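You operate a simulated robot arm through the tools that you are given. There is no shell and no other tool. Be economical: measure what you need, move in short steps, check, and stop when the job is done.

You run a simulated robot arm. Do the job below in one go: nothing can be reset, and whatever is moved stays where it is left.

## Task
Brush the medium mushroom clean and lay it in the white box.
Fine: the medium one of the two on the mat; stem up in the brushing box, gap dial on its size, lid shut while you crank; leave the lid open.

The check looks at the end state, three seconds after you hand in, the way a careful person would. Anything else that was tipped, shoved, dropped, spilled or broken makes it a failure. A push-on lid holds only when it is set on centred and level and pressed home; a screw cap is set on level and turned clockwise until tight.

## Robot
A 6-joint arm with a two-finger parallel gripper, fixed in place. Base frame: the origin is at the foot of the arm, x ahead of it, y to its left, z up; the work surface is at about z = 0.004. Readings come in m, degrees, newtons and seconds.
With the tool pointing down near the work surface it reaches from about 0.12 to 0.5 m from the base axis. Its first joint turns from -72.0 to 72.0 degrees. Payload 0.65 kg.
The tool frame sits at the grasp point between the pads (the TCP): z along the fingers, y along the line on which they close. The tips reach 0.025 m beyond it. Largest opening 0.076 m; finger width 0.018, thickness 0.01; the body of the gripper, 0.036 by 0.078 m, starts 0.045 m behind the TCP.
Orientation is that of the tool frame in the base frame, as a unit quaternion [x, y, z, w]. With the fingers straight down and closing along the base's y, the tool's x points along the base's -x, its y along +y and its z along -z.

## Interface
- The arm moves only by the tool move_arm. Its argument "commands" is a list of rows, each a list of 3 entries, a list of its own where there are three numbers: the shift along the tool's x, y, z in m, then the turn, a rotation vector about the tool's x, y, z in degrees, then the finger opening in m, from 0 to 0.076. In form: [[[dx, dy, dz], [rx, ry, rz], claw], ...]. A call has 1 to 20 rows; each row shifts and turns the commanded pose from where the row before left it, along the tool's axes as they then stand. Each row takes 0.2 s and may step no farther than 0.05 m and 8.6 degrees from the row before; otherwise, or with a gripper value out of range, the whole call is refused. A pose out of reach is approached as far as the arm can. The call stops where the force on the tool passes 90 N (or 10 N more than at its start, if that is more) or the arm is blocked; 0.2 s more then pass. The fingers move at their own pace (about 0.108 m/s each) and stop on an object; they squeeze with about 20 N. The grip force told is the motor's: it shows also when the fingers shut on nothing. Time passes only in rows, and 0.2 s behind the last, so rows that do not move let the fingers close. It gives the time, the measured TCP pose, the force on the tool (base axes), the opening and the grip force at its end, in the units of the frame above (readings bear some noise).
- Cameras (640 x 400 px; columns grow to the right, rows downward): "scene" is fixed at [0.0389, 0.2555, 0.4251]; the picture's right is [-0.91, -0.41, 0.00], its down [-0.16, 0.35, -0.93] and it looks along [0.38, -0.84, -0.38] (base axes); focal length 278 px, centre (320, 200). "wrist" rides on the gripper at [-0.028, 0, -0.045] in the tool frame; the picture's right is [0.00, -1.00, 0.00], its down [0.97, 0.00, -0.24] and it looks along [0.24, 0.00, 0.97] (tool axes); focal length 218 px, centre (320, 200). There is no depth. A picture from a camera that has moved, and an enlarged one, comes with that camera's place and axes in the base frame and with its lens.
- camera(camera): a new picture of that camera. The clock stands still meanwhile.
- enlarge(camera, box): a new picture of the part [left, top, right, bottom] of that camera's present view, enlarged. The clock stands still meanwhile.
- job_done(): hands the job in; it is judged then, once.

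Work in short steps. Places have to be worked out from the pictures, the camera data and where the tool is seen: move nearer, look again, correct. Check each grasp and each placing, and mend what went wrong. You have 120 turns and 68 pictures in all, those below and enlarged ones among them. Open the gripper and draw the arm clear of the work before you hand the job in, unless the task says otherwise; then end with one line.

The tools are called after "Request:" by a JSON object that holds its "method" and its "body". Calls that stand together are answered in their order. move_arm: Moves the arm, as the interface text tells. Its arguments: {"type":"object","properties":{"commands":{"type":"array"}},"required":["commands"]} The other tools are called the same way: camera (camera) takes a picture; enlarge (camera, box) takes an enlarged picture of a part of a camera's view; job_done () hands the job in.

At the start:

```text
time: 0.0
tool_pos: [0.2966, -0.1297, 0.2978]
tcp_rot: [0.0, 1.0, 0.0, 0.001]
wrist_force: [-0.1, -0.5, -0.5]
gripper_width: 0.0762
finger_force: 0.1
```

scene: 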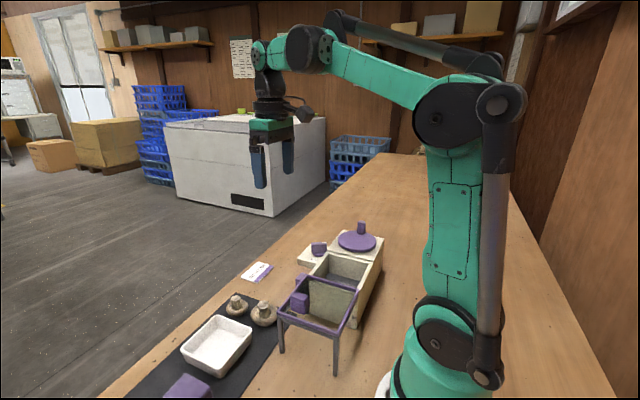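
wrist: 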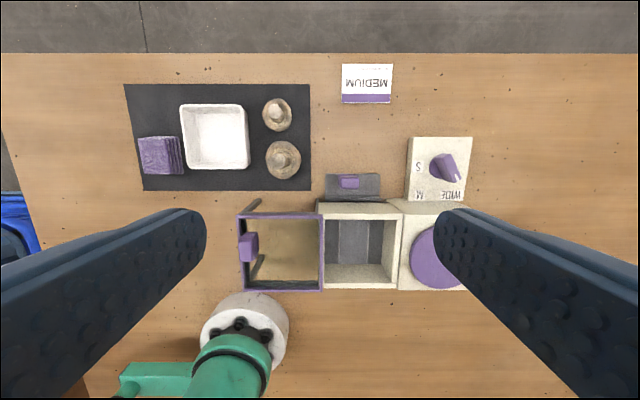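

I'll look closer at the mushrooms, the dial and the brushing box before moving.

Request:
{"method": "enlarge", "body": {"camera": "wrist", "box": [120, 50, 340, 190]}}

Request:
{"method": "enlarge", "body": {"camera": "wrist", "box": [310, 50, 490, 300]}}

Request:
{"method": "enlarge", "body": {"camera": "scene", "box": [160, 210, 400, 400]}}

```text
2.86 times, centred on (230, 120) of wrist
camera zoom: at [0.323, -0.1294, 0.3424], right [0.0, -1.0, 0.0], down [-0.97, 0.0, 0.24], along [-0.24, 0.0, -0.97], focal length 624 px, centre (577, 429)
```

zoom: 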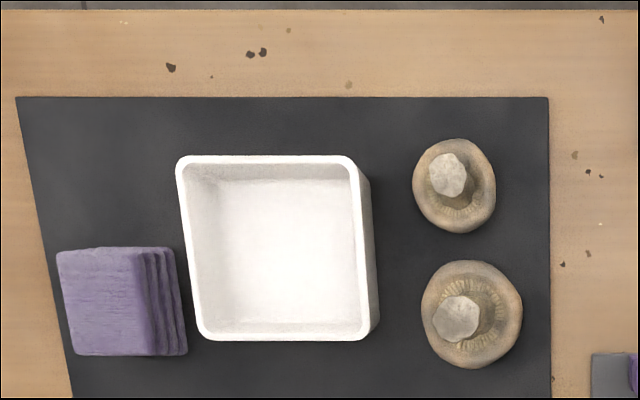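

```text
1.60 times, centred on (400, 175) of wrist
camera zoom: at [0.323, -0.1294, 0.3424], right [0.0, -1.0, 0.0], down [-0.97, 0.0, 0.24], along [-0.24, 0.0, -0.97], focal length 349 px, centre (192, 240)
```

zoom: 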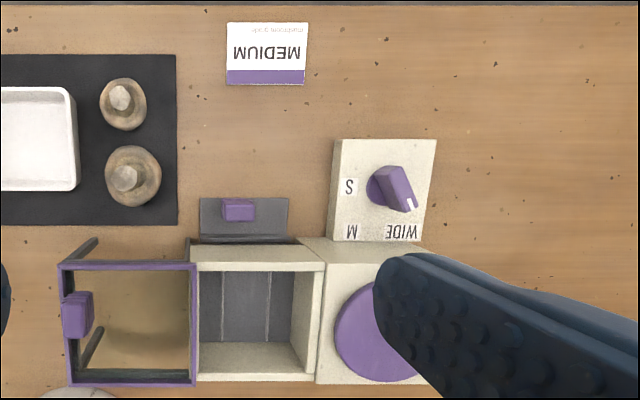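

```text
2.11 times, centred on (280, 305) of scene
camera zoom: at [0.0389, 0.2555, 0.4251], right [-0.91, -0.41, 0.0], down [-0.16, 0.35, -0.93], along [0.38, -0.84, -0.38], focal length 586 px, centre (404, -21)
```

zoom: 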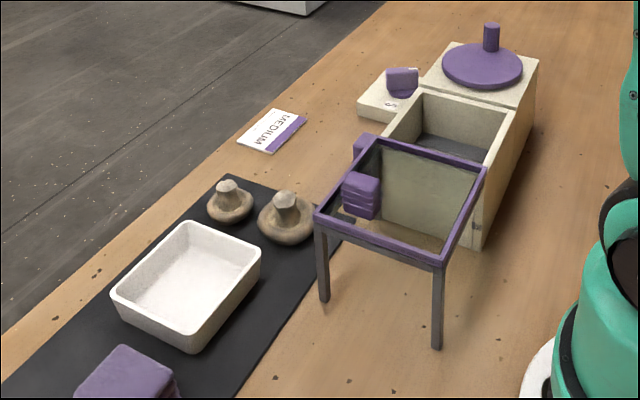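

The near mushroom cap looks about 49 mm wide and the far one about 41 mm. The dial's pointer seems to be at WIDE. I'll go lower to see the card, the dial and the lid mechanism.

Request:
{"method": "move_arm", "body": {"commands": [[[-0.02, -0.02, 0.035], [0, 0, 0], 0.076], [[-0.02, -0.02, 0.035], [0, 0, 0], 0.076], [[-0.02, -0.02, 0.035], [0, 0, 0], 0.076], [[0, 0, 0], [0, 0, 0], 0.076]]}}

Request:
{"method": "camera", "body": {"camera": "wrist"}}

Request:
{"method": "enlarge", "body": {"camera": "scene", "box": [260, 210, 400, 380]}}

```text
time: 1.0
tool_pos: [0.3571, -0.1885, 0.1932]
tcp_rot: [0.0, 1.0, 0.0, 0.002]
wrist_force: [0.2, 0.1, 1.0]
gripper_width: 0.0757
finger_force: 0.0
```

```text
62 pictures are left
camera wrist: at [0.3842, -0.1879, 0.2376], right [0.0, -1.0, 0.0], down [-0.97, 0.0, 0.24], along [-0.24, 0.0, -0.97], focal length 218 px, centre (320, 200)
```

wrist: 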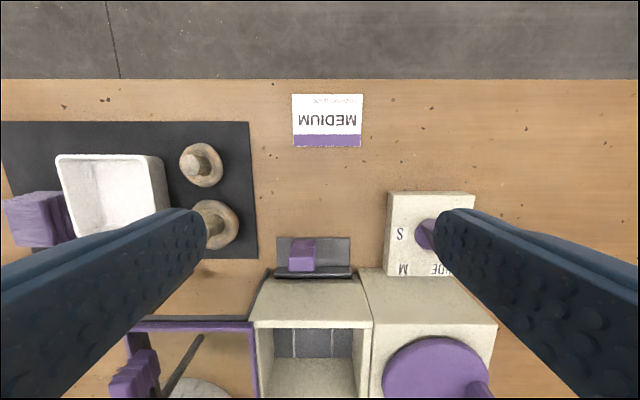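

```text
2.35 times, centred on (330, 295) of scene
camera zoom: at [0.0389, 0.2555, 0.4251], right [-0.91, -0.41, 0.0], down [-0.16, 0.35, -0.93], along [0.38, -0.84, -0.38], focal length 654 px, centre (296, -24)
```

zoom: 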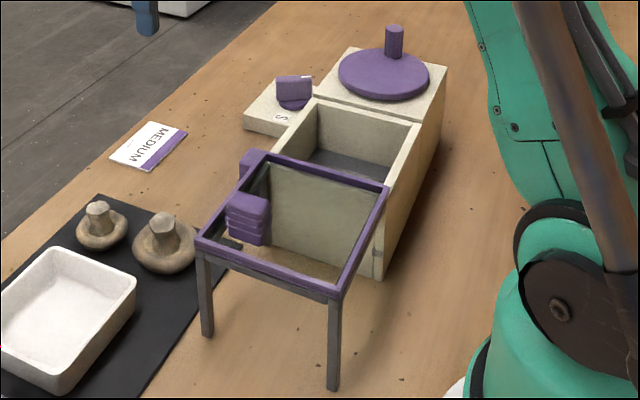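

The lid looks like a sliding glass frame on rails. I'll read the card and look at the dial and rails from a better spot.

Request:
{"method": "enlarge", "body": {"camera": "wrist", "box": [170, 85, 380, 255]}}

Request:
{"method": "move_arm", "body": {"commands": [[[0.03, -0.01, 0], [0, 0, 0], 0.076], [[0.03, 0, 0], [0, 0, 0], 0.076], [[0.04, 0, 0], [0, 0, 0], 0.076], [[0.04, 0, 0], [0, 0, 0], 0.076], [[0, 0, 0], [0, 0, 0], 0.076]]}}

Request:
{"method": "camera", "body": {"camera": "wrist"}}

```text
2.35 times, centred on (275, 170) of wrist
camera zoom: at [0.3842, -0.1879, 0.2376], right [0.0, -1.0, 0.0], down [-0.97, 0.0, 0.24], along [-0.24, 0.0, -0.97], focal length 514 px, centre (426, 271)
```

zoom: 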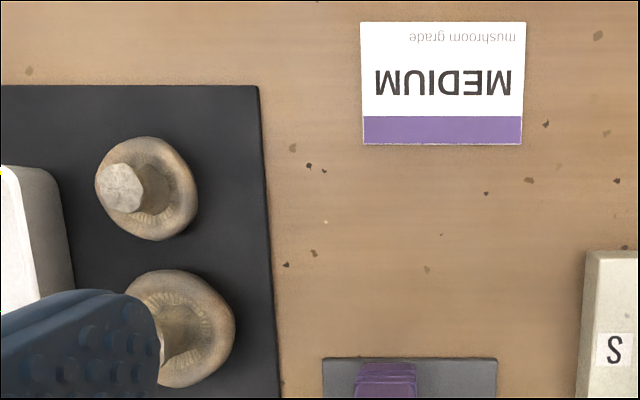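

```text
time: 2.2
tool_pos: [0.2155, -0.1998, 0.1933]
tcp_rot: [0.0, 1.0, 0.001, 0.001]
wrist_force: [0.9, -0.4, 0.8]
gripper_width: 0.0761
finger_force: 0.0
```

```text
59 pictures are left
camera wrist: at [0.2428, -0.2006, 0.2377], right [0.0, -1.0, 0.0], down [-0.97, 0.0, 0.24], along [-0.24, 0.0, -0.97], focal length 218 px, centre (320, 200)
```

wrist: 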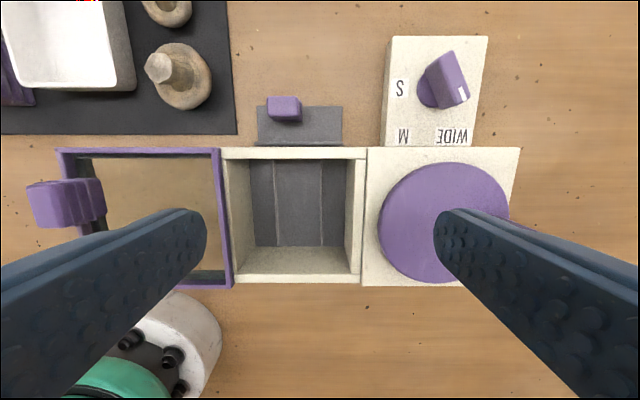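

Next I'll look into the brushing box: the inside lines may be the brush gap, which would tell which mushroom counts as medium.

Request:
{"method": "enlarge", "body": {"camera": "wrist", "box": [210, 85, 390, 295]}}

Request:
{"method": "enlarge", "body": {"camera": "wrist", "box": [370, 25, 530, 155]}}

```text
1.90 times, centred on (300, 190) of wrist
camera zoom: at [0.2428, -0.2006, 0.2377], right [0.0, -1.0, 0.0], down [-0.97, 0.0, 0.24], along [-0.24, 0.0, -0.97], focal length 416 px, centre (358, 219)
```

zoom: 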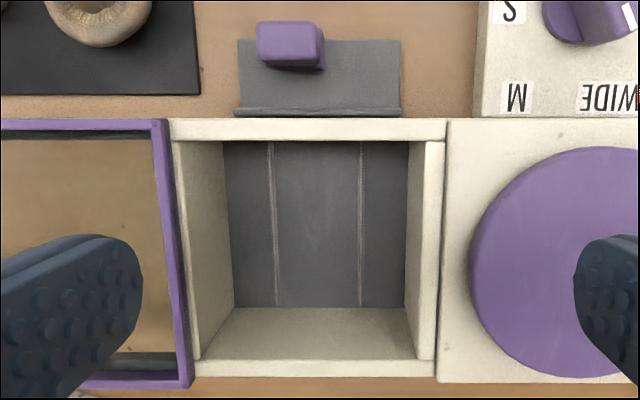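

```text
3.08 times, centred on (450, 90) of wrist
camera zoom: at [0.2428, -0.2006, 0.2377], right [0.0, -1.0, 0.0], down [-0.97, 0.0, 0.24], along [-0.24, 0.0, -0.97], focal length 672 px, centre (-80, 538)
```

zoom: 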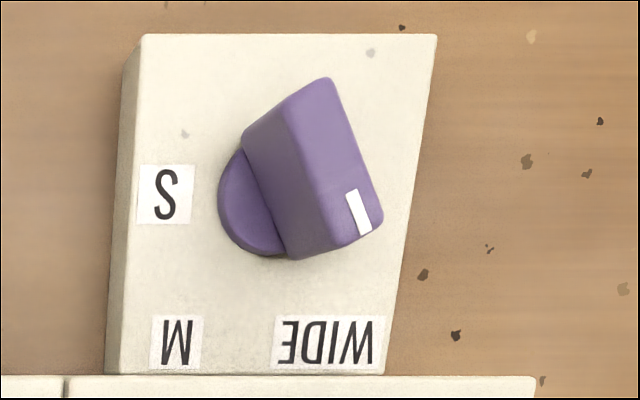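

The grip bar's white mark points at WIDE (about 20° right of "down" in the picture). The dial centre is near (0.292, -0.301). I'll go above it and turn the tool to match the bar.

Request:
{"method": "move_arm", "body": {"commands": [[[-0.026, -0.034, 0], [0, 0, -7.3], 0.076], [[-0.028, -0.038, 0.0], [0, 0, 0], 0.076], [[-0.01, -0.04, 0], [0, 0, -7.3], 0.076], [[0, 0, 0.02], [0, 0, -7.3], 0.05], [[0, 0, 0], [0, 0, 0], 0.05]]}}

Request:
{"method": "camera", "body": {"camera": "wrist"}}

```text
time: 3.4
tool_pos: [0.2909, -0.3059, 0.1711]
tcp_rot: [-0.19, 0.982, 0.0, 0.001]
wrist_force: [0.0, 0.7, 0.1]
gripper_width: 0.05
finger_force: 0.0
```

```text
56 pictures are left
camera wrist: at [0.3159, -0.2961, 0.2161], right [0.37, -0.93, 0.0], down [-0.9, -0.36, 0.24], along [-0.22, -0.09, -0.97], focal length 218 px, centre (320, 200)
```

wrist: 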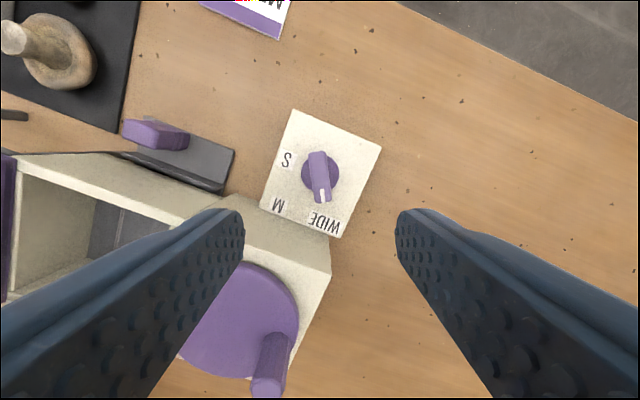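

Request:
{"method": "enlarge", "body": {"camera": "wrist", "box": [250, 105, 390, 245]}}

```text
2.86 times, centred on (320, 175) of wrist
camera zoom: at [0.3159, -0.2961, 0.2161], right [0.37, -0.93, 0.0], down [-0.9, -0.36, 0.24], along [-0.22, -0.09, -0.97], focal length 624 px, centre (320, 271)
```

zoom: 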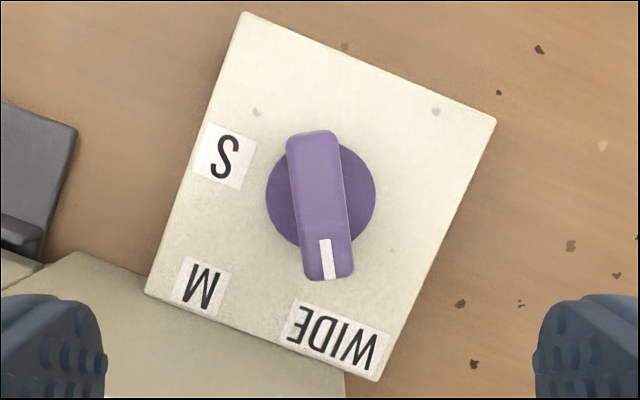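

Bar and labels are clear: the labels sit about 59° apart, so the turn from WIDE to M is about 59° clockwise seen from above. I'll correct the offset and a 5.7° yaw, then descend around the bar.

Request:
{"method": "move_arm", "body": {"commands": [[[-0.0046, -0.0007, 0.03], [0, 0, -5.7], 0.045], [[0, 0, 0.04], [0, 0, 0], 0.04], [[0, 0, 0.02], [0, 0, 0], 0.04], [[0, 0, 0.01], [0, 0, 0], 0.04], [[0, 0, 0.009], [0, 0, 0], 0.04], [[0, 0, 0], [0, 0, 0], 0.04]]}}

Request:
{"method": "camera", "body": {"camera": "wrist"}}

```text
time: 4.8
tool_pos: [0.2944, -0.3037, 0.0623]
tcp_rot: [-0.239, 0.971, 0.0, 0.0]
wrist_force: [0.8, -0.4, -0.3]
gripper_width: 0.0402
finger_force: 0.1
```

```text
54 pictures are left
camera wrist: at [0.3194, -0.2916, 0.1084], right [0.46, -0.89, 0.0], down [-0.86, -0.45, 0.24], along [-0.21, -0.11, -0.97], focal length 218 px, centre (320, 200)
```

wrist: 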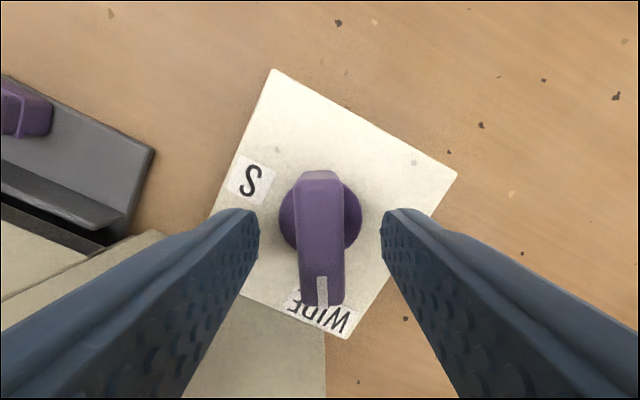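

The bar is centred between the fingers. I'll go down 4 mm, close, and turn 59° clockwise.

Request:
{"method": "move_arm", "body": {"commands": [[[0, 0, 0.004], [0, 0, 0], 0.04], [[0, 0, 0], [0, 0, 0], 0.008], [[0, 0, 0], [0, 0, 0], 0.008], [[0, 0, 0], [0, 0, 7.4], 0.008], [[0, 0, 0], [0, 0, 7.4], 0.008], [[0, 0, 0], [0, 0, 7.4], 0.008], [[0, 0, 0], [0, 0, 7.4], 0.008], [[0, 0, 0], [0, 0, 7.4], 0.008], [[0, 0, 0], [0, 0, 7.4], 0.008], [[0, 0, 0], [0, 0, 7.4], 0.008], [[0, 0, 0], [0, 0, 7.2], 0.008], [[0, 0, 0], [0, 0, 0], 0.008]]}}

Request:
{"method": "camera", "body": {"camera": "wrist"}}

```text
time: 7.4
tool_pos: [0.2953, -0.3041, 0.0588]
tcp_rot: [0.271, 0.963, 0.0, 0.004]
wrist_force: [27.8, -12.8, 2.3]
gripper_width: 0.0137
finger_force: 33.7
```

```text
53 pictures are left
camera wrist: at [0.318, -0.3196, 0.1044], right [-0.52, -0.85, 0.0], down [-0.83, 0.51, 0.23], along [-0.2, 0.12, -0.97], focal length 218 px, centre (320, 200)
```

wrist: 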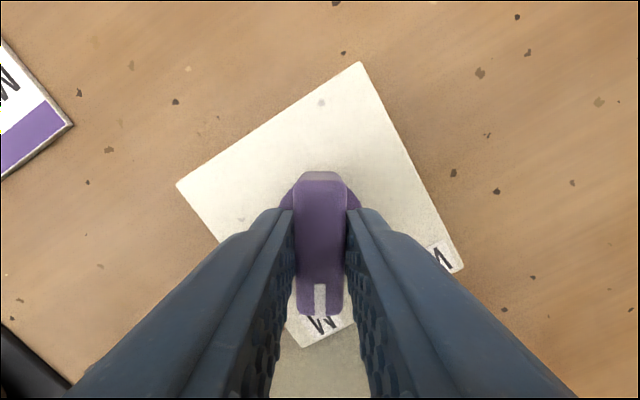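

The mark points at M. I'll release, rise and check the dial and the box.

Request:
{"method": "move_arm", "body": {"commands": [[[0, 0, 0], [0, 0, 0], 0.04], [[0, 0, 0], [0, 0, 0], 0.04], [[0, 0, -0.03], [0, 0, 0], 0.04], [[0, 0, -0.04], [0, 0, 0], 0.04], [[0, 0, -0.045], [0, 0, 0], 0.06], [[0, 0, 0], [0, 0, -7.8], 0.076], [[0, 0, 0], [0, 0, -7.8], 0.076], [[0, 0, 0], [0, 0, -7.8], 0.076], [[0, 0, 0], [0, 0, -8], 0.076], [[0.03, 0.04, 0], [0, 0, 0], 0.076], [[0.04, 0.03, 0], [0, 0, 0], 0.076], [[0, 0, 0], [0, 0, 0], 0.076]]}}

Request:
{"method": "camera", "body": {"camera": "wrist"}}

```text
time: 10.0
tool_pos: [0.2238, -0.2346, 0.1749]
tcp_rot: [0.0, 1.0, 0.0, 0.0]
wrist_force: [0.1, -0.3, 0.4]
gripper_width: 0.0761
finger_force: 0.2
```

```text
52 pictures are left
camera wrist: at [0.2516, -0.2336, 0.2196], right [0.0, -1.0, 0.0], down [-0.97, 0.0, 0.24], along [-0.24, 0.0, -0.97], focal length 218 px, centre (320, 200)
```

wrist: 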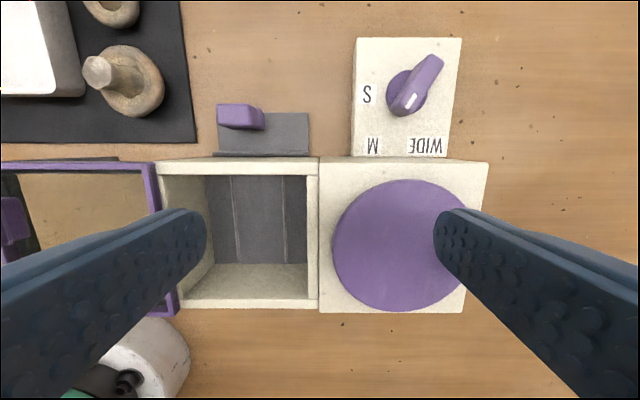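

Request:
{"method": "enlarge", "body": {"camera": "wrist", "box": [150, 95, 330, 315]}}

Request:
{"method": "enlarge", "body": {"camera": "wrist", "box": [340, 30, 470, 160]}}

```text
1.82 times, centred on (240, 205) of wrist
camera zoom: at [0.2516, -0.2336, 0.2196], right [0.0, -1.0, 0.0], down [-0.97, 0.0, 0.24], along [-0.24, 0.0, -0.97], focal length 397 px, centre (466, 191)
```

zoom: 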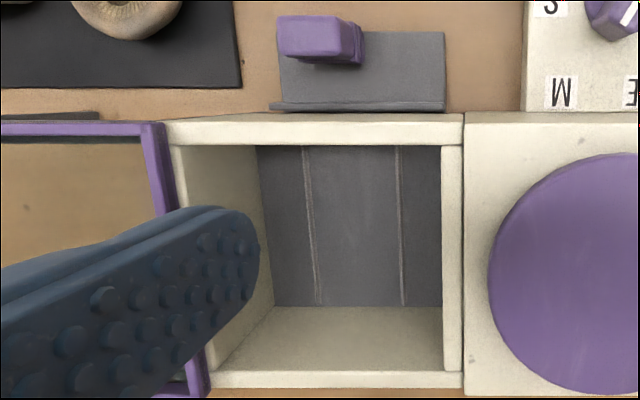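

```text
3.08 times, centred on (405, 95) of wrist
camera zoom: at [0.2516, -0.2336, 0.2196], right [0.0, -1.0, 0.0], down [-0.97, 0.0, 0.24], along [-0.24, 0.0, -0.97], focal length 672 px, centre (58, 523)
```

zoom: 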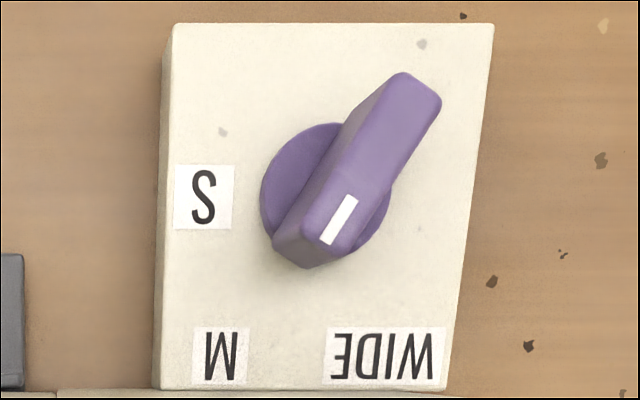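

The dial is on M. Next I'll look at the mushrooms from close above to compare sizes.

Request:
{"method": "move_arm", "body": {"commands": [[[-0.02, 0.04, 0], [0, 0, 0], 0.076], [[-0.02, 0.04, 0], [0, 0, 0], 0.076], [[-0.02, 0.04, 0], [0, 0, 0], 0.076], [[-0.01, 0.04, 0], [0, 0, 0], 0.076], [[0, 0, 0], [0, 0, 0], 0.076]]}}

Request:
{"method": "camera", "body": {"camera": "wrist"}}

Request:
{"method": "enlarge", "body": {"camera": "wrist", "box": [240, 60, 400, 230]}}

```text
time: 11.2
tool_pos: [0.2936, -0.0764, 0.1733]
tcp_rot: [0.0, 1.0, 0.001, 0.001]
wrist_force: [0.0, 0.0, -0.1]
gripper_width: 0.0759
finger_force: 0.0
```

```text
49 pictures are left
camera wrist: at [0.32, -0.0761, 0.2196], right [0.0, -1.0, 0.0], down [-0.97, 0.0, 0.24], along [-0.24, 0.0, -0.97], focal length 218 px, centre (320, 200)
```

wrist: 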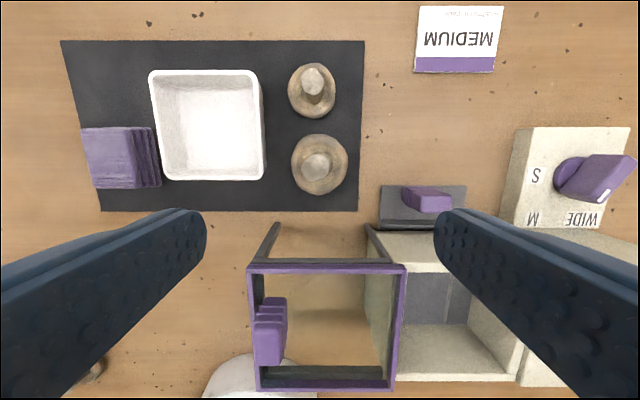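

```text
2.35 times, centred on (320, 145) of wrist
camera zoom: at [0.32, -0.0761, 0.2196], right [0.0, -1.0, 0.0], down [-0.97, 0.0, 0.24], along [-0.24, 0.0, -0.97], focal length 514 px, centre (320, 329)
```

zoom: 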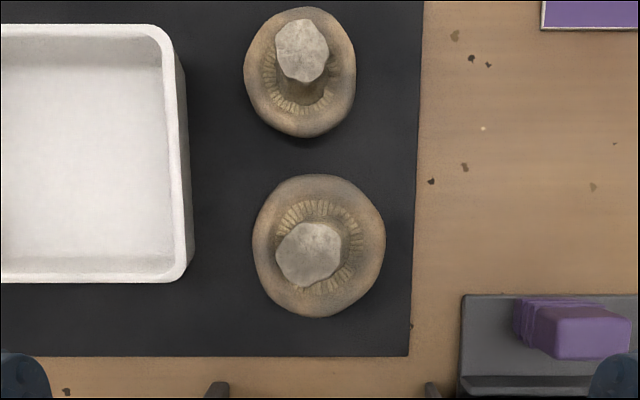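

Cap diameters are roughly 42 mm (far) and 52 mm (near). I'll look straight into the brushing box from closer, for the gap geometry and the rails.

Request:
{"method": "move_arm", "body": {"commands": [[[0.03, -0.03, 0], [0, 0, 0], 0.076], [[0.03, -0.04, 0], [0, 0, 0], 0.076], [[0.03, -0.04, 0.01], [0, 0, 0], 0.076], [[0.01, 0, 0.015], [0, 0, 0], 0.076], [[0, 0, 0], [0, 0, 0], 0.076]]}}

Request:
{"method": "camera", "body": {"camera": "wrist"}}

Request:
{"method": "enlarge", "body": {"camera": "wrist", "box": [210, 60, 430, 280]}}

```text
refused: row 3 steps farther than a row can; nothing moved
```

```text
47 pictures are left
camera wrist: at [0.32, -0.0761, 0.2196], right [0.0, -1.0, 0.0], down [-0.97, 0.0, 0.24], along [-0.24, 0.0, -0.97], focal length 218 px, centre (320, 200)
```

wrist: 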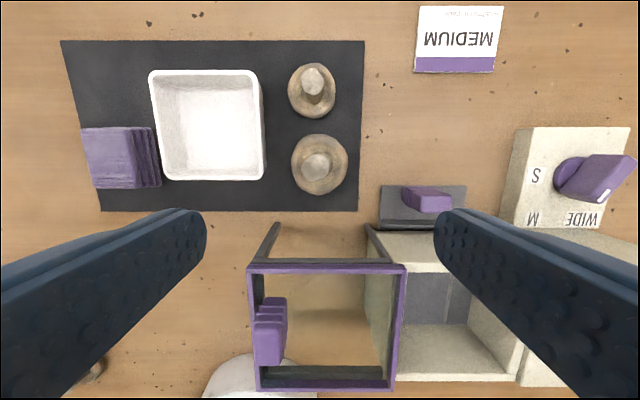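

```text
1.82 times, centred on (320, 170) of wrist
camera zoom: at [0.32, -0.0761, 0.2196], right [0.0, -1.0, 0.0], down [-0.97, 0.0, 0.24], along [-0.24, 0.0, -0.97], focal length 397 px, centre (320, 254)
```

zoom: 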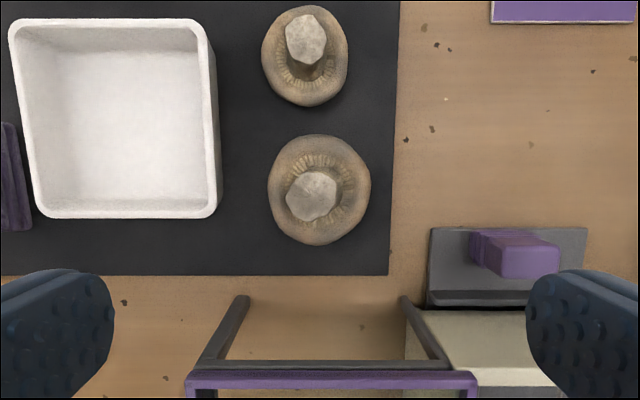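

The move was refused because one step was too long; I'll retry with smaller steps.

Request:
{"method": "move_arm", "body": {"commands": [[[0.03, -0.03, 0], [0, 0, 0], 0.076], [[0.03, -0.03, 0], [0, 0, 0], 0.076], [[0.03, -0.03, 0.01], [0, 0, 0], 0.076], [[0.01, -0.02, 0.02], [0, 0, 0], 0.076], [[0, 0, 0], [0, 0, 0], 0.076]]}}

Request:
{"method": "camera", "body": {"camera": "wrist"}}

```text
time: 12.4
tool_pos: [0.1942, -0.1876, 0.1448]
tcp_rot: [0.0, 1.0, 0.001, 0.001]
wrist_force: [-1.0, 0.5, 0.1]
gripper_width: 0.0758
finger_force: 0.0
```

```text
45 pictures are left
camera wrist: at [0.2214, -0.188, 0.1899], right [0.0, -1.0, 0.0], down [-0.97, 0.0, 0.24], along [-0.24, 0.0, -0.97], focal length 218 px, centre (320, 200)
```

wrist: 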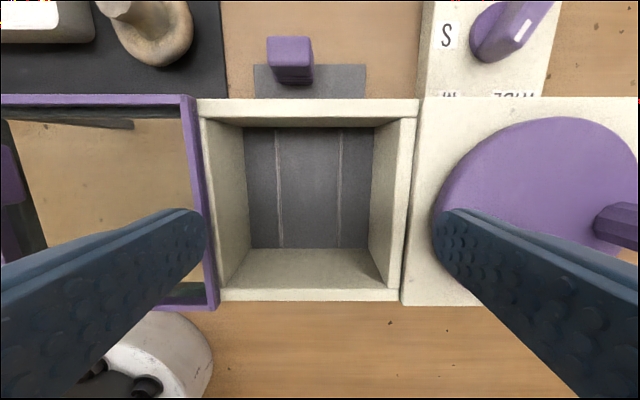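

I'm taking the dial as made for small and medium mushrooms with WIDE as its open position, so the larger, nearer mushroom is the medium one. I'll grip it by the stem at about (0.304, -0.0735), first approaching above it.

Request:
{"method": "move_arm", "body": {"commands": [[[-0.03, 0.03, 0], [0, 0, 0], 0.076], [[-0.03, 0.03, 0], [0, 0, 0], 0.06], [[-0.03, 0.03, 0], [0, 0, 0], 0.05], [[-0.02, 0.024, 0.02], [0, 0, 0], 0.045], [[0, 0, 0.03], [0, 0, 0], 0.045], [[0, 0, 0], [0, 0, 0], 0.045]]}}

Request:
{"method": "camera", "body": {"camera": "wrist"}}

```text
time: 13.8
tool_pos: [0.3035, -0.0714, 0.0938]
tcp_rot: [0.0, 1.0, 0.001, 0.001]
wrist_force: [-0.3, 0.3, -0.7]
gripper_width: 0.0451
finger_force: 0.0
```

```text
44 pictures are left
camera wrist: at [0.3303, -0.071, 0.1393], right [0.0, -1.0, 0.0], down [-0.97, 0.0, 0.24], along [-0.24, 0.0, -0.97], focal length 218 px, centre (320, 200)
```

wrist: 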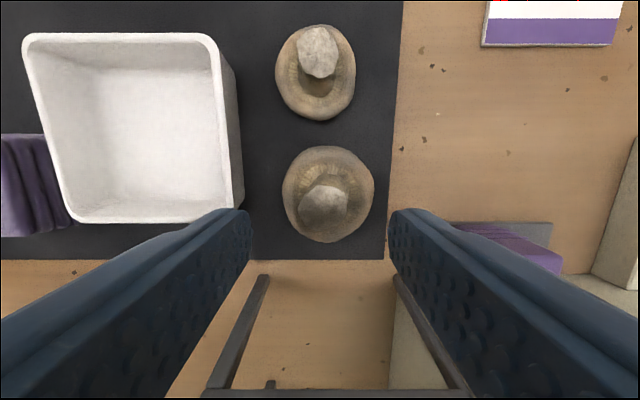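

The stem is slightly right of centre in the view. I'll shift 2.7 mm, descend around the stem, and close gently.

Request:
{"method": "move_arm", "body": {"commands": [[[-0.001, -0.0027, 0.02], [0, 0, 0], 0.045], [[0, 0, 0.01], [0, 0, 0], 0.045], [[0, 0, 0.009], [0, 0, 0], 0.045], [[0, 0, 0], [0, 0, 0], 0.045]]}}

Request:
{"method": "camera", "body": {"camera": "wrist"}}

Request:
{"method": "enlarge", "body": {"camera": "scene", "box": [190, 230, 340, 380]}}

```text
time: 14.8
tool_pos: [0.3055, -0.0744, 0.0537]
tcp_rot: [0.0, 1.0, 0.001, 0.001]
wrist_force: [-1.1, 1.0, 0.1]
gripper_width: 0.0453
finger_force: 0.1
```

```text
43 pictures are left
camera wrist: at [0.3324, -0.0737, 0.1002], right [0.0, -1.0, 0.0], down [-0.97, 0.0, 0.24], along [-0.24, 0.0, -0.97], focal length 218 px, centre (320, 200)
```

wrist: 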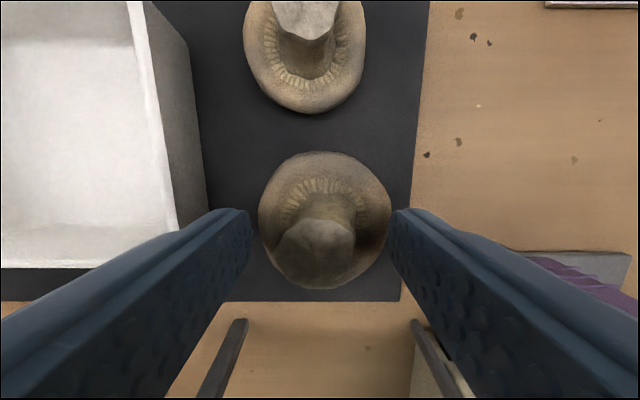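

```text
2.67 times, centred on (265, 305) of scene
camera zoom: at [0.0389, 0.2555, 0.4251], right [-0.91, -0.41, 0.0], down [-0.16, 0.35, -0.93], along [0.38, -0.84, -0.38], focal length 742 px, centre (467, -80)
```

zoom: 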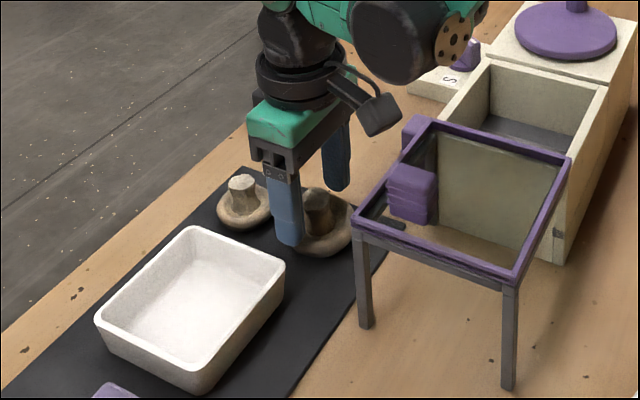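

Stem lies between the pads at TCP x. Closing now, then lifting slightly.

Request:
{"method": "move_arm", "body": {"commands": [[[0, 0, 0.002], [0, 0, 0], 0.03], [[0, 0, 0], [0, 0, 0], 0.005], [[0, 0, 0], [0, 0, 0], 0.005], [[0, 0, 0], [0, 0, 0], 0.005]]}}

Request:
{"method": "camera", "body": {"camera": "wrist"}}

```text
time: 15.8
tool_pos: [0.3052, -0.0736, 0.0531]
tcp_rot: [-0.001, 1.0, 0.0, 0.0]
wrist_force: [0.2, -3.7, 3.9]
gripper_width: 0.0208
finger_force: 11.2
```

```text
41 pictures are left
camera wrist: at [0.3323, -0.0736, 0.0982], right [0.0, -1.0, 0.0], down [-0.97, 0.0, 0.24], along [-0.24, 0.0, -0.97], focal length 218 px, centre (320, 200)
```

wrist: 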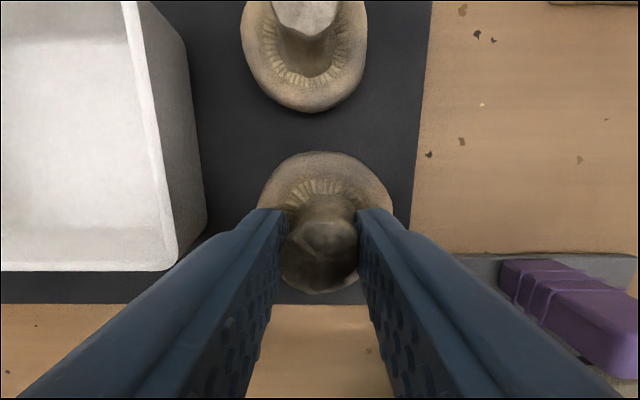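

Gripped at 21 mm wide. Lifting and checking.

Request:
{"method": "move_arm", "body": {"commands": [[[0, 0, -0.02], [0, 0, 0], 0.005], [[0, 0, -0.03], [0, 0, 0], 0.005], [[0, 0, -0.04], [0, 0, 0], 0.005], [[0, 0, -0.03], [0, 0, 0], 0.005], [[0, 0, 0], [0, 0, 0], 0.005]]}}

Request:
{"method": "enlarge", "body": {"camera": "scene", "box": [190, 150, 400, 380]}}

Request:
{"method": "camera", "body": {"camera": "wrist"}}

```text
time: 17.0
tool_pos: [0.3059, -0.0727, 0.1727]
tcp_rot: [-0.001, 1.0, 0.0, 0.001]
wrist_force: [-0.2, 0.2, -0.1]
gripper_width: 0.0196
finger_force: 11.4
```

```text
1.74 times, centred on (295, 265) of scene
camera zoom: at [0.0389, 0.2555, 0.4251], right [-0.91, -0.41, 0.0], down [-0.16, 0.35, -0.93], along [0.38, -0.84, -0.38], focal length 484 px, centre (364, 87)
```

zoom: 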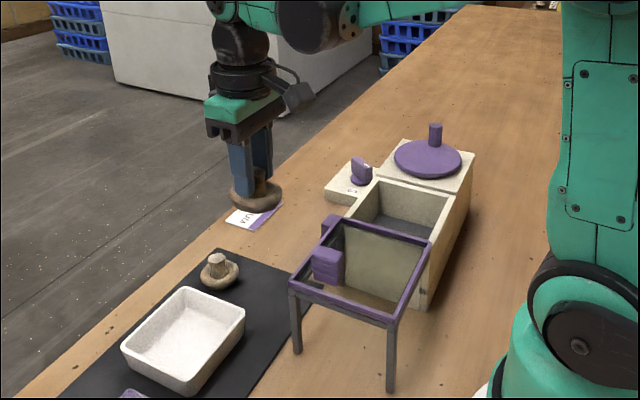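

```text
39 pictures are left
camera wrist: at [0.3329, -0.073, 0.2186], right [0.0, -1.0, 0.0], down [-0.97, 0.0, 0.24], along [-0.24, 0.0, -0.97], focal length 218 px, centre (320, 200)
```

wrist: 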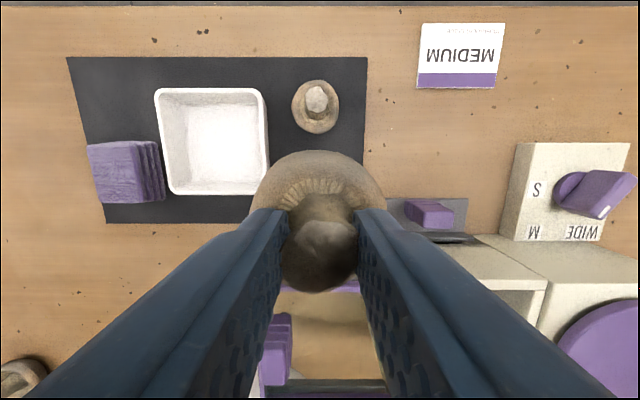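

Held well. There's a third round object at the lower left of the wrist picture, near (0.06, 0.30), possibly another mushroom. It may tell the size classes, so I'll move over to look.

Request:
{"method": "move_arm", "body": {"commands": [[[0.02, 0.04, -0.01], [0, 0, 0], 0.005], [[0.02, 0.04, -0.01], [0, 0, 0], 0.005], [[0.02, 0.04, 0], [0, 0, 0], 0.005], [[0.02, 0.04, 0], [0, 0, 0], 0.005], [[0.01, 0.045, 0], [0, 0, 0], 0.005], [[0, 0, 0], [0, 0, 0], 0.005]]}}

Request:
{"method": "camera", "body": {"camera": "wrist"}}

```text
time: 18.4
tool_pos: [0.2137, 0.1308, 0.1926]
tcp_rot: [0.0, 1.0, 0.001, 0.001]
wrist_force: [-0.4, -0.4, -0.5]
gripper_width: 0.0198
finger_force: 11.6
```

```text
38 pictures are left
camera wrist: at [0.2415, 0.1314, 0.2384], right [0.0, -1.0, 0.0], down [-0.97, 0.0, 0.24], along [-0.24, 0.0, -0.97], focal length 218 px, centre (320, 200)
```

wrist: 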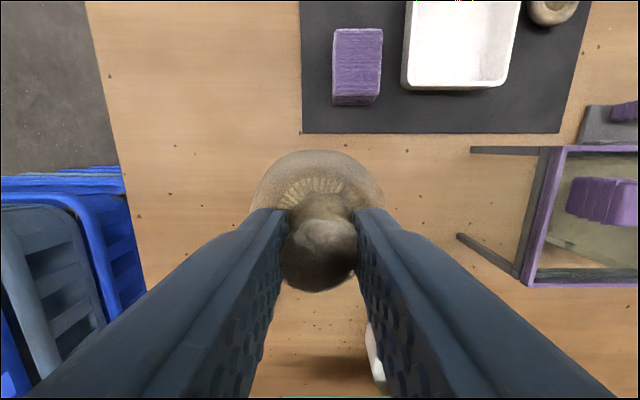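

It isn't visible here and may be hidden behind the finger. I'll shift a little and look again.

Request:
{"method": "move_arm", "body": {"commands": [[[0.0, 0.04, 0], [0, 0, 8], 0.005], [[0.0, 0.04, 0], [0, 0, 8], 0.005], [[0, 0, 0], [0, 0, 8], 0.005], [[0, 0, 0], [0, 0, 0], 0.005]]}}

Request:
{"method": "camera", "body": {"camera": "wrist"}}

```text
time: 19.4
tool_pos: [0.2201, 0.2096, 0.1926]
tcp_rot: [0.208, 0.978, 0.001, 0.001]
wrist_force: [0.3, 0.2, -0.6]
gripper_width: 0.0199
finger_force: 11.6
```

```text
37 pictures are left
camera wrist: at [0.2445, 0.1987, 0.2387], right [-0.41, -0.91, 0.0], down [-0.89, 0.4, 0.24], along [-0.22, 0.1, -0.97], focal length 218 px, centre (320, 200)
```

wrist: 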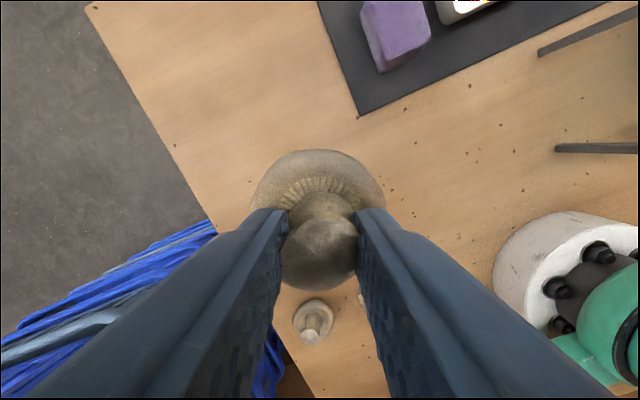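

There is a third mushroom off the mat. I'll measure it.

Request:
{"method": "enlarge", "body": {"camera": "wrist", "box": [270, 280, 390, 360]}}

```text
5.00 times, centred on (330, 320) of wrist
camera zoom: at [0.2445, 0.1987, 0.2387], right [-0.41, -0.91, 0.0], down [-0.89, 0.4, 0.24], along [-0.22, 0.1, -0.97], focal length 1091 px, centre (270, -400)
```

zoom: 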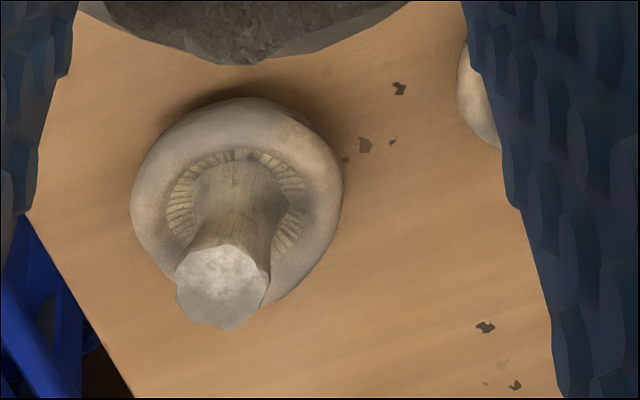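

It's a clean one, about 51 mm wide, and there is another to its right behind the finger. I'll shift to see that too.

Request:
{"method": "move_arm", "body": {"commands": [[[0.0, 0, 0], [0, 0, 8], 0.005], [[0.0, 0, 0], [0, 0, 6], 0.005], [[0.01, -0.03, 0], [0, 0, 0], 0.005], [[0, 0, 0], [0, 0, 0], 0.005]]}}

Request:
{"method": "camera", "body": {"camera": "wrist"}}

```text
time: 20.4
tool_pos: [0.1925, 0.1933, 0.1941]
tcp_rot: [0.326, 0.945, 0.0, 0.0]
wrist_force: [-0.6, -0.7, -0.5]
gripper_width: 0.0197
finger_force: 11.5
```

```text
35 pictures are left
camera wrist: at [0.2148, 0.1764, 0.239], right [-0.62, -0.79, 0.0], down [-0.77, 0.6, 0.24], along [-0.19, 0.15, -0.97], focal length 218 px, centre (320, 200)
```

wrist: 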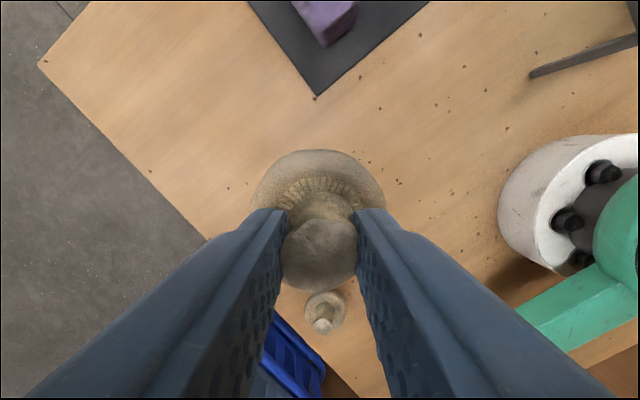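

This is the same one; the other should be near (0.066, 0.226). I'll shift to see that.

Request:
{"method": "move_arm", "body": {"commands": [[[0, -0.025, 0], [0, 0, 0], 0.005], [[0, -0.02, 0], [0, 0, 0], 0.005], [[0, 0, 0], [0, 0, 0], 0.005]]}}

Request:
{"method": "enlarge", "body": {"camera": "wrist", "box": [260, 250, 400, 400]}}

```text
time: 21.2
tool_pos: [0.1679, 0.1591, 0.1938]
tcp_rot: [0.326, 0.945, 0.0, 0.002]
wrist_force: [-0.1, -0.5, -0.2]
gripper_width: 0.0197
finger_force: 11.8
```

```text
2.67 times, centred on (330, 325) of wrist
camera zoom: at [0.1887, 0.1414, 0.2388], right [-0.62, -0.79, 0.0], down [-0.77, 0.6, 0.24], along [-0.19, 0.15, -0.97], focal length 582 px, centre (293, -133)
```

zoom: 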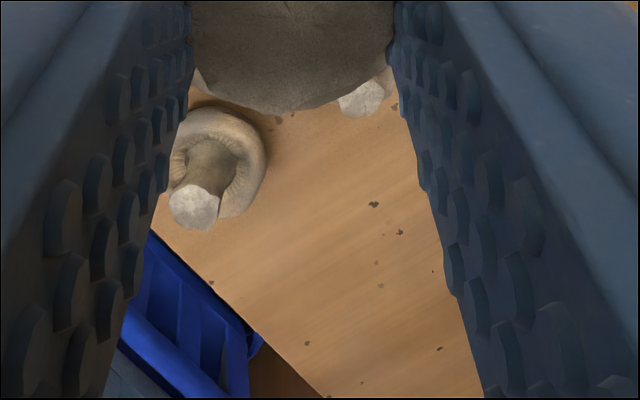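

Request:
{"method": "move_arm", "body": {"commands": [[[-0.035, 0.01, 0], [0, 0, 0], 0.005], [[-0.02, 0, 0], [0, 0, 0], 0.005], [[0, 0, 0], [0, 0, 0], 0.005]]}}

Request:
{"method": "enlarge", "body": {"camera": "wrist", "box": [260, 250, 400, 400]}}

```text
time: 22.0
tool_pos: [0.2159, 0.1334, 0.1938]
tcp_rot: [0.325, 0.946, 0.001, 0.001]
wrist_force: [0.6, 0.0, 0.2]
gripper_width: 0.0199
finger_force: 11.8
```

```text
2.67 times, centred on (330, 325) of wrist
camera zoom: at [0.2376, 0.1161, 0.2395], right [-0.61, -0.79, 0.0], down [-0.77, 0.6, 0.24], along [-0.19, 0.15, -0.97], focal length 582 px, centre (293, -133)
```

zoom: 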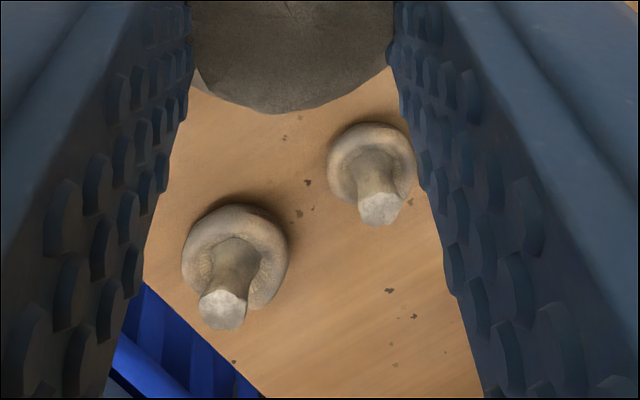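

Two clean mushrooms sit there, about 50 and 40 mm, the same two sizes as on the mat. So there are only two size classes, small and medium, and the dial's third setting is just WIDE. The held 50 mm one is the medium. Next I'll carry it over the brushing box centre, about (0.186, -0.181).

Request:
{"method": "move_arm", "body": {"commands": [[[0, 0, 0], [0, 0, -7.6], 0.005], [[0, 0, 0], [0, 0, -7.6], 0.005], [[0, 0, 0], [0, 0, -7.6], 0.005], [[0, 0, 0], [0, 0, -7.6], 0.005], [[0, 0, 0], [0, 0, -7.6], 0.005], [[0.015, -0.04, 0], [0, 0, 0], 0.005], [[0.015, -0.04, 0], [0, 0, 0], 0.005], [[0, -0.04, 0], [0, 0, 0], 0.005], [[0, -0.04, 0], [0, 0, 0], 0.005], [[0, -0.04, 0], [0, 0, 0], 0.005], [[0, -0.04, 0], [0, 0, 0], 0.005], [[0, -0.04, 0], [0, 0, 0], 0.005], [[0, -0.034, 0], [0, 0, 0], 0.005], [[0, 0, 0], [0, 0, 0], 0.005]]}}

Request:
{"method": "camera", "body": {"camera": "wrist"}}

```text
time: 25.0
tool_pos: [0.1861, -0.1813, 0.1924]
tcp_rot: [0.0, 1.0, 0.001, 0.001]
wrist_force: [0.6, -0.4, -0.2]
gripper_width: 0.0201
finger_force: 11.9
```

```text
32 pictures are left
camera wrist: at [0.2128, -0.1813, 0.2386], right [0.0, -1.0, 0.0], down [-0.97, 0.0, 0.24], along [-0.24, 0.0, -0.97], focal length 218 px, centre (320, 200)
```

wrist: 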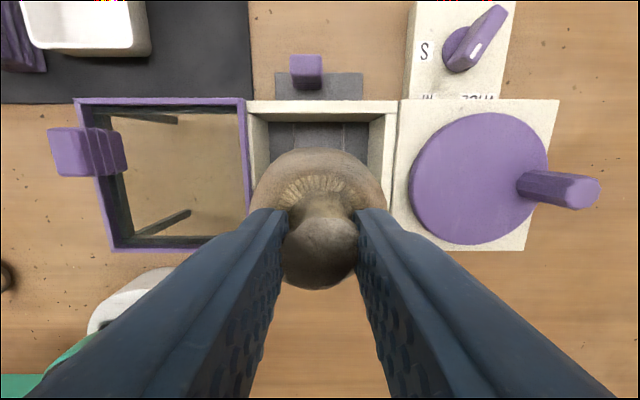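

Centred over the box. I'll descend to just above the floor, then in small steps watching force.

Request:
{"method": "move_arm", "body": {"commands": [[[0, 0, 0.04], [0, 0, 0], 0.005], [[0, 0, 0.04], [0, 0, 0], 0.005], [[0, 0, 0.025], [0, 0, 0], 0.005], [[0, 0, 0], [0, 0, 0], 0.005]]}}

Request:
{"method": "camera", "body": {"camera": "wrist"}}

Request:
{"method": "enlarge", "body": {"camera": "scene", "box": [260, 190, 420, 370]}}

```text
time: 26.0
tool_pos: [0.1859, -0.1822, 0.0875]
tcp_rot: [0.0, 1.0, 0.001, 0.001]
wrist_force: [0.5, -0.4, 0.0]
gripper_width: 0.0198
finger_force: 12.2
```

```text
31 pictures are left
camera wrist: at [0.2142, -0.1815, 0.1326], right [0.0, -1.0, 0.0], down [-0.97, 0.0, 0.24], along [-0.24, 0.0, -0.97], focal length 218 px, centre (320, 200)
```

wrist: 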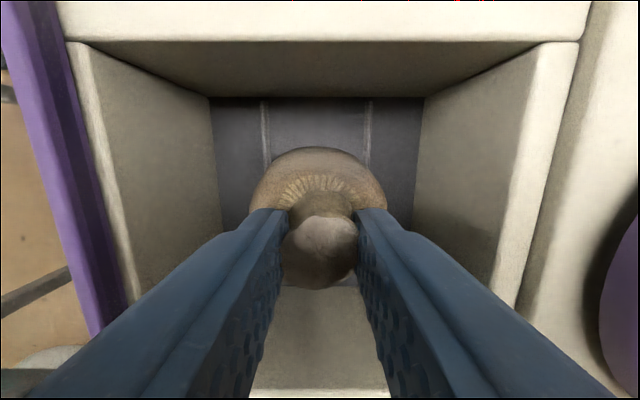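

```text
2.22 times, centred on (340, 280) of scene
camera zoom: at [0.0389, 0.2555, 0.4251], right [-0.91, -0.41, 0.0], down [-0.16, 0.35, -0.93], along [0.38, -0.84, -0.38], focal length 618 px, centre (276, 22)
```

zoom: 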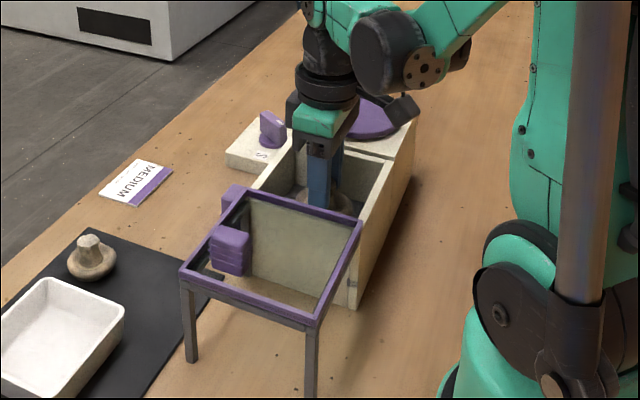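

Request:
{"method": "move_arm", "body": {"commands": [[[0, 0, 0.01], [0, 0, 0], 0.005], [[0, 0, 0.003], [0, 0, 0], 0.005], [[0, 0, 0.002], [0, 0, 0], 0.005], [[0, 0, 0], [0, 0, 0], 0.005]]}}

```text
time: 26.4
tool_pos: [0.1865, -0.1794, 0.0802]
tcp_rot: [-0.002, 1.0, 0.007, 0.0]
wrist_force: [-1.1, 8.8, 24.3]
gripper_width: 0.0211
finger_force: 9.9
stopped in row 2: the force on the tool passed its limit (the readings are from after the stop); the commanded pose is now the measured one
```

Contact at TCP z ≈ 0.08. I'll check in the picture whether it rests on the floor.

Request:
{"method": "camera", "body": {"camera": "wrist"}}

```text
29 pictures are left
camera wrist: at [0.2144, -0.1802, 0.1251], right [0.0, -1.0, -0.01], down [-0.97, -0.01, 0.24], along [-0.24, 0.01, -0.97], focal length 218 px, centre (320, 200)
```

wrist: 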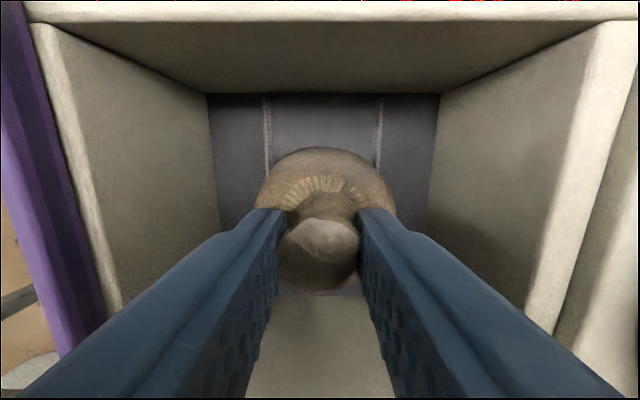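

Floor height works out to about 0.031, so the mushroom is resting on it. I'll relieve the pressure slightly, open, and back out.

Request:
{"method": "move_arm", "body": {"commands": [[[0, 0, -0.0015], [0, 0, 0], 0.005], [[0, 0, 0], [0, 0, 0], 0.03], [[0, 0, 0], [0, 0, 0], 0.045], [[0, 0, -0.02], [0, 0, 0], 0.045], [[0, 0, -0.04], [0, 0, 0], 0.045], [[0, 0, -0.04], [0, 0, 0], 0.05], [[0, 0, 0], [0, 0, 0], 0.05]]}}

Request:
{"method": "camera", "body": {"camera": "wrist"}}

```text
time: 28.0
tool_pos: [0.1874, -0.1815, 0.1812]
tcp_rot: [0.0, 1.0, 0.005, 0.001]
wrist_force: [-0.3, -0.5, 0.4]
gripper_width: 0.0497
finger_force: 0.1
```

```text
28 pictures are left
camera wrist: at [0.2146, -0.1821, 0.2261], right [0.0, -1.0, -0.01], down [-0.97, 0.0, 0.24], along [-0.24, 0.01, -0.97], focal length 218 px, centre (320, 200)
```

wrist: 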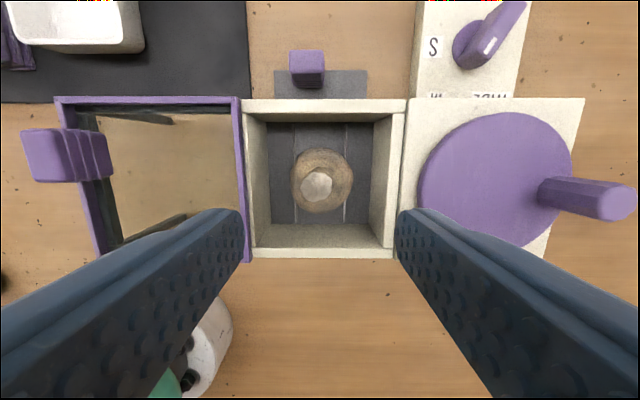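

The mushroom stands stem up, centred in the box. The lid is a sliding frame with a tall knob near (0.21, -0.048) and its top around z 0.118. I'll move above the knob to look.

Request:
{"method": "move_arm", "body": {"commands": [[[0, 0.04, -0.01], [0, 0, 0], 0.06], [[0, 0.04, 0], [0, 0, 0], 0.06], [[-0.01, 0.04, 0], [0, 0, 0], 0.06], [[-0.01, 0.0135, 0], [0, 0, 0], 0.06], [[0, 0, 0], [0, 0, 0], 0.06]]}}

Request:
{"method": "camera", "body": {"camera": "wrist"}}

```text
time: 29.2
tool_pos: [0.2082, -0.0484, 0.1941]
tcp_rot: [-0.001, 1.0, 0.005, 0.001]
wrist_force: [0.1, -0.1, -0.2]
gripper_width: 0.0598
finger_force: 0.0
```

```text
27 pictures are left
camera wrist: at [0.2347, -0.0483, 0.2381], right [0.0, -1.0, -0.01], down [-0.97, 0.0, 0.24], along [-0.24, 0.01, -0.97], focal length 218 px, centre (320, 200)
```

wrist: 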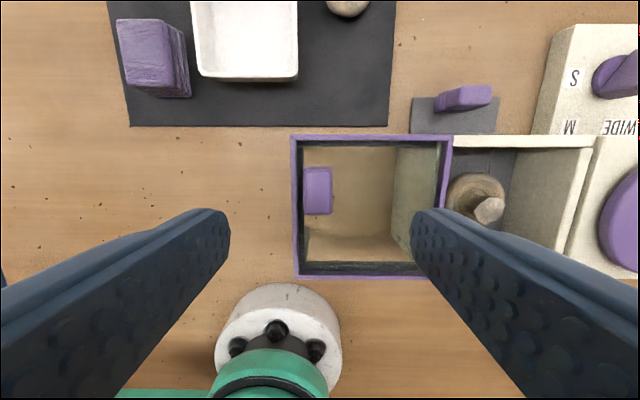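

The knob is about 17×27 mm, right below the TCP, with its top at z ≈ 0.118. I'll descend and grip it along y.

Request:
{"method": "move_arm", "body": {"commands": [[[-0.001, 0, 0.03], [0, 0, 0], 0.045], [[0, 0, 0.03], [0, 0, 0], 0.045], [[0, 0, 0.014], [0, 0, 0], 0.045], [[0, 0, 0], [0, 0, 0], 0.045]]}}

Request:
{"method": "camera", "body": {"camera": "wrist"}}

Request:
{"method": "enlarge", "body": {"camera": "scene", "box": [240, 170, 400, 370]}}

```text
time: 30.2
tool_pos: [0.2068, -0.0473, 0.1183]
tcp_rot: [-0.001, 1.0, 0.005, 0.001]
wrist_force: [-0.4, -0.2, 0.2]
gripper_width: 0.0452
finger_force: 0.0
```

```text
26 pictures are left
camera wrist: at [0.2348, -0.0482, 0.1638], right [0.0, -1.0, -0.01], down [-0.97, 0.0, 0.24], along [-0.24, 0.01, -0.97], focal length 218 px, centre (320, 200)
```

wrist: 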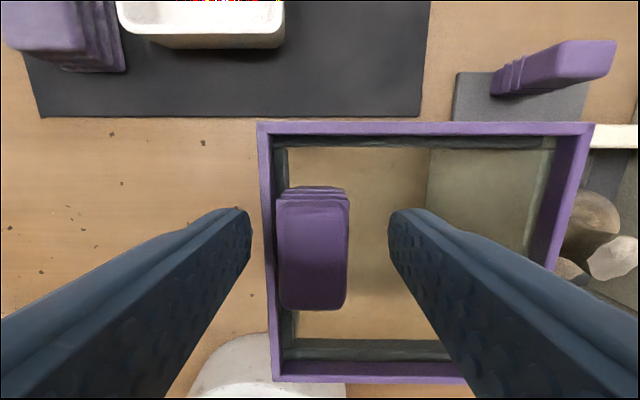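

```text
2.00 times, centred on (320, 270) of scene
camera zoom: at [0.0389, 0.2555, 0.4251], right [-0.91, -0.41, 0.0], down [-0.16, 0.35, -0.93], along [0.38, -0.84, -0.38], focal length 556 px, centre (320, 60)
```

zoom: 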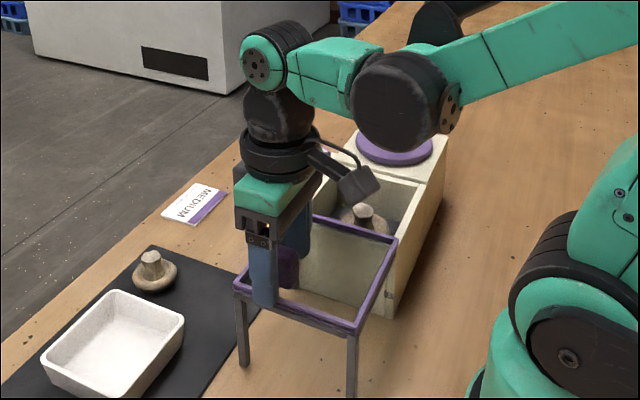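

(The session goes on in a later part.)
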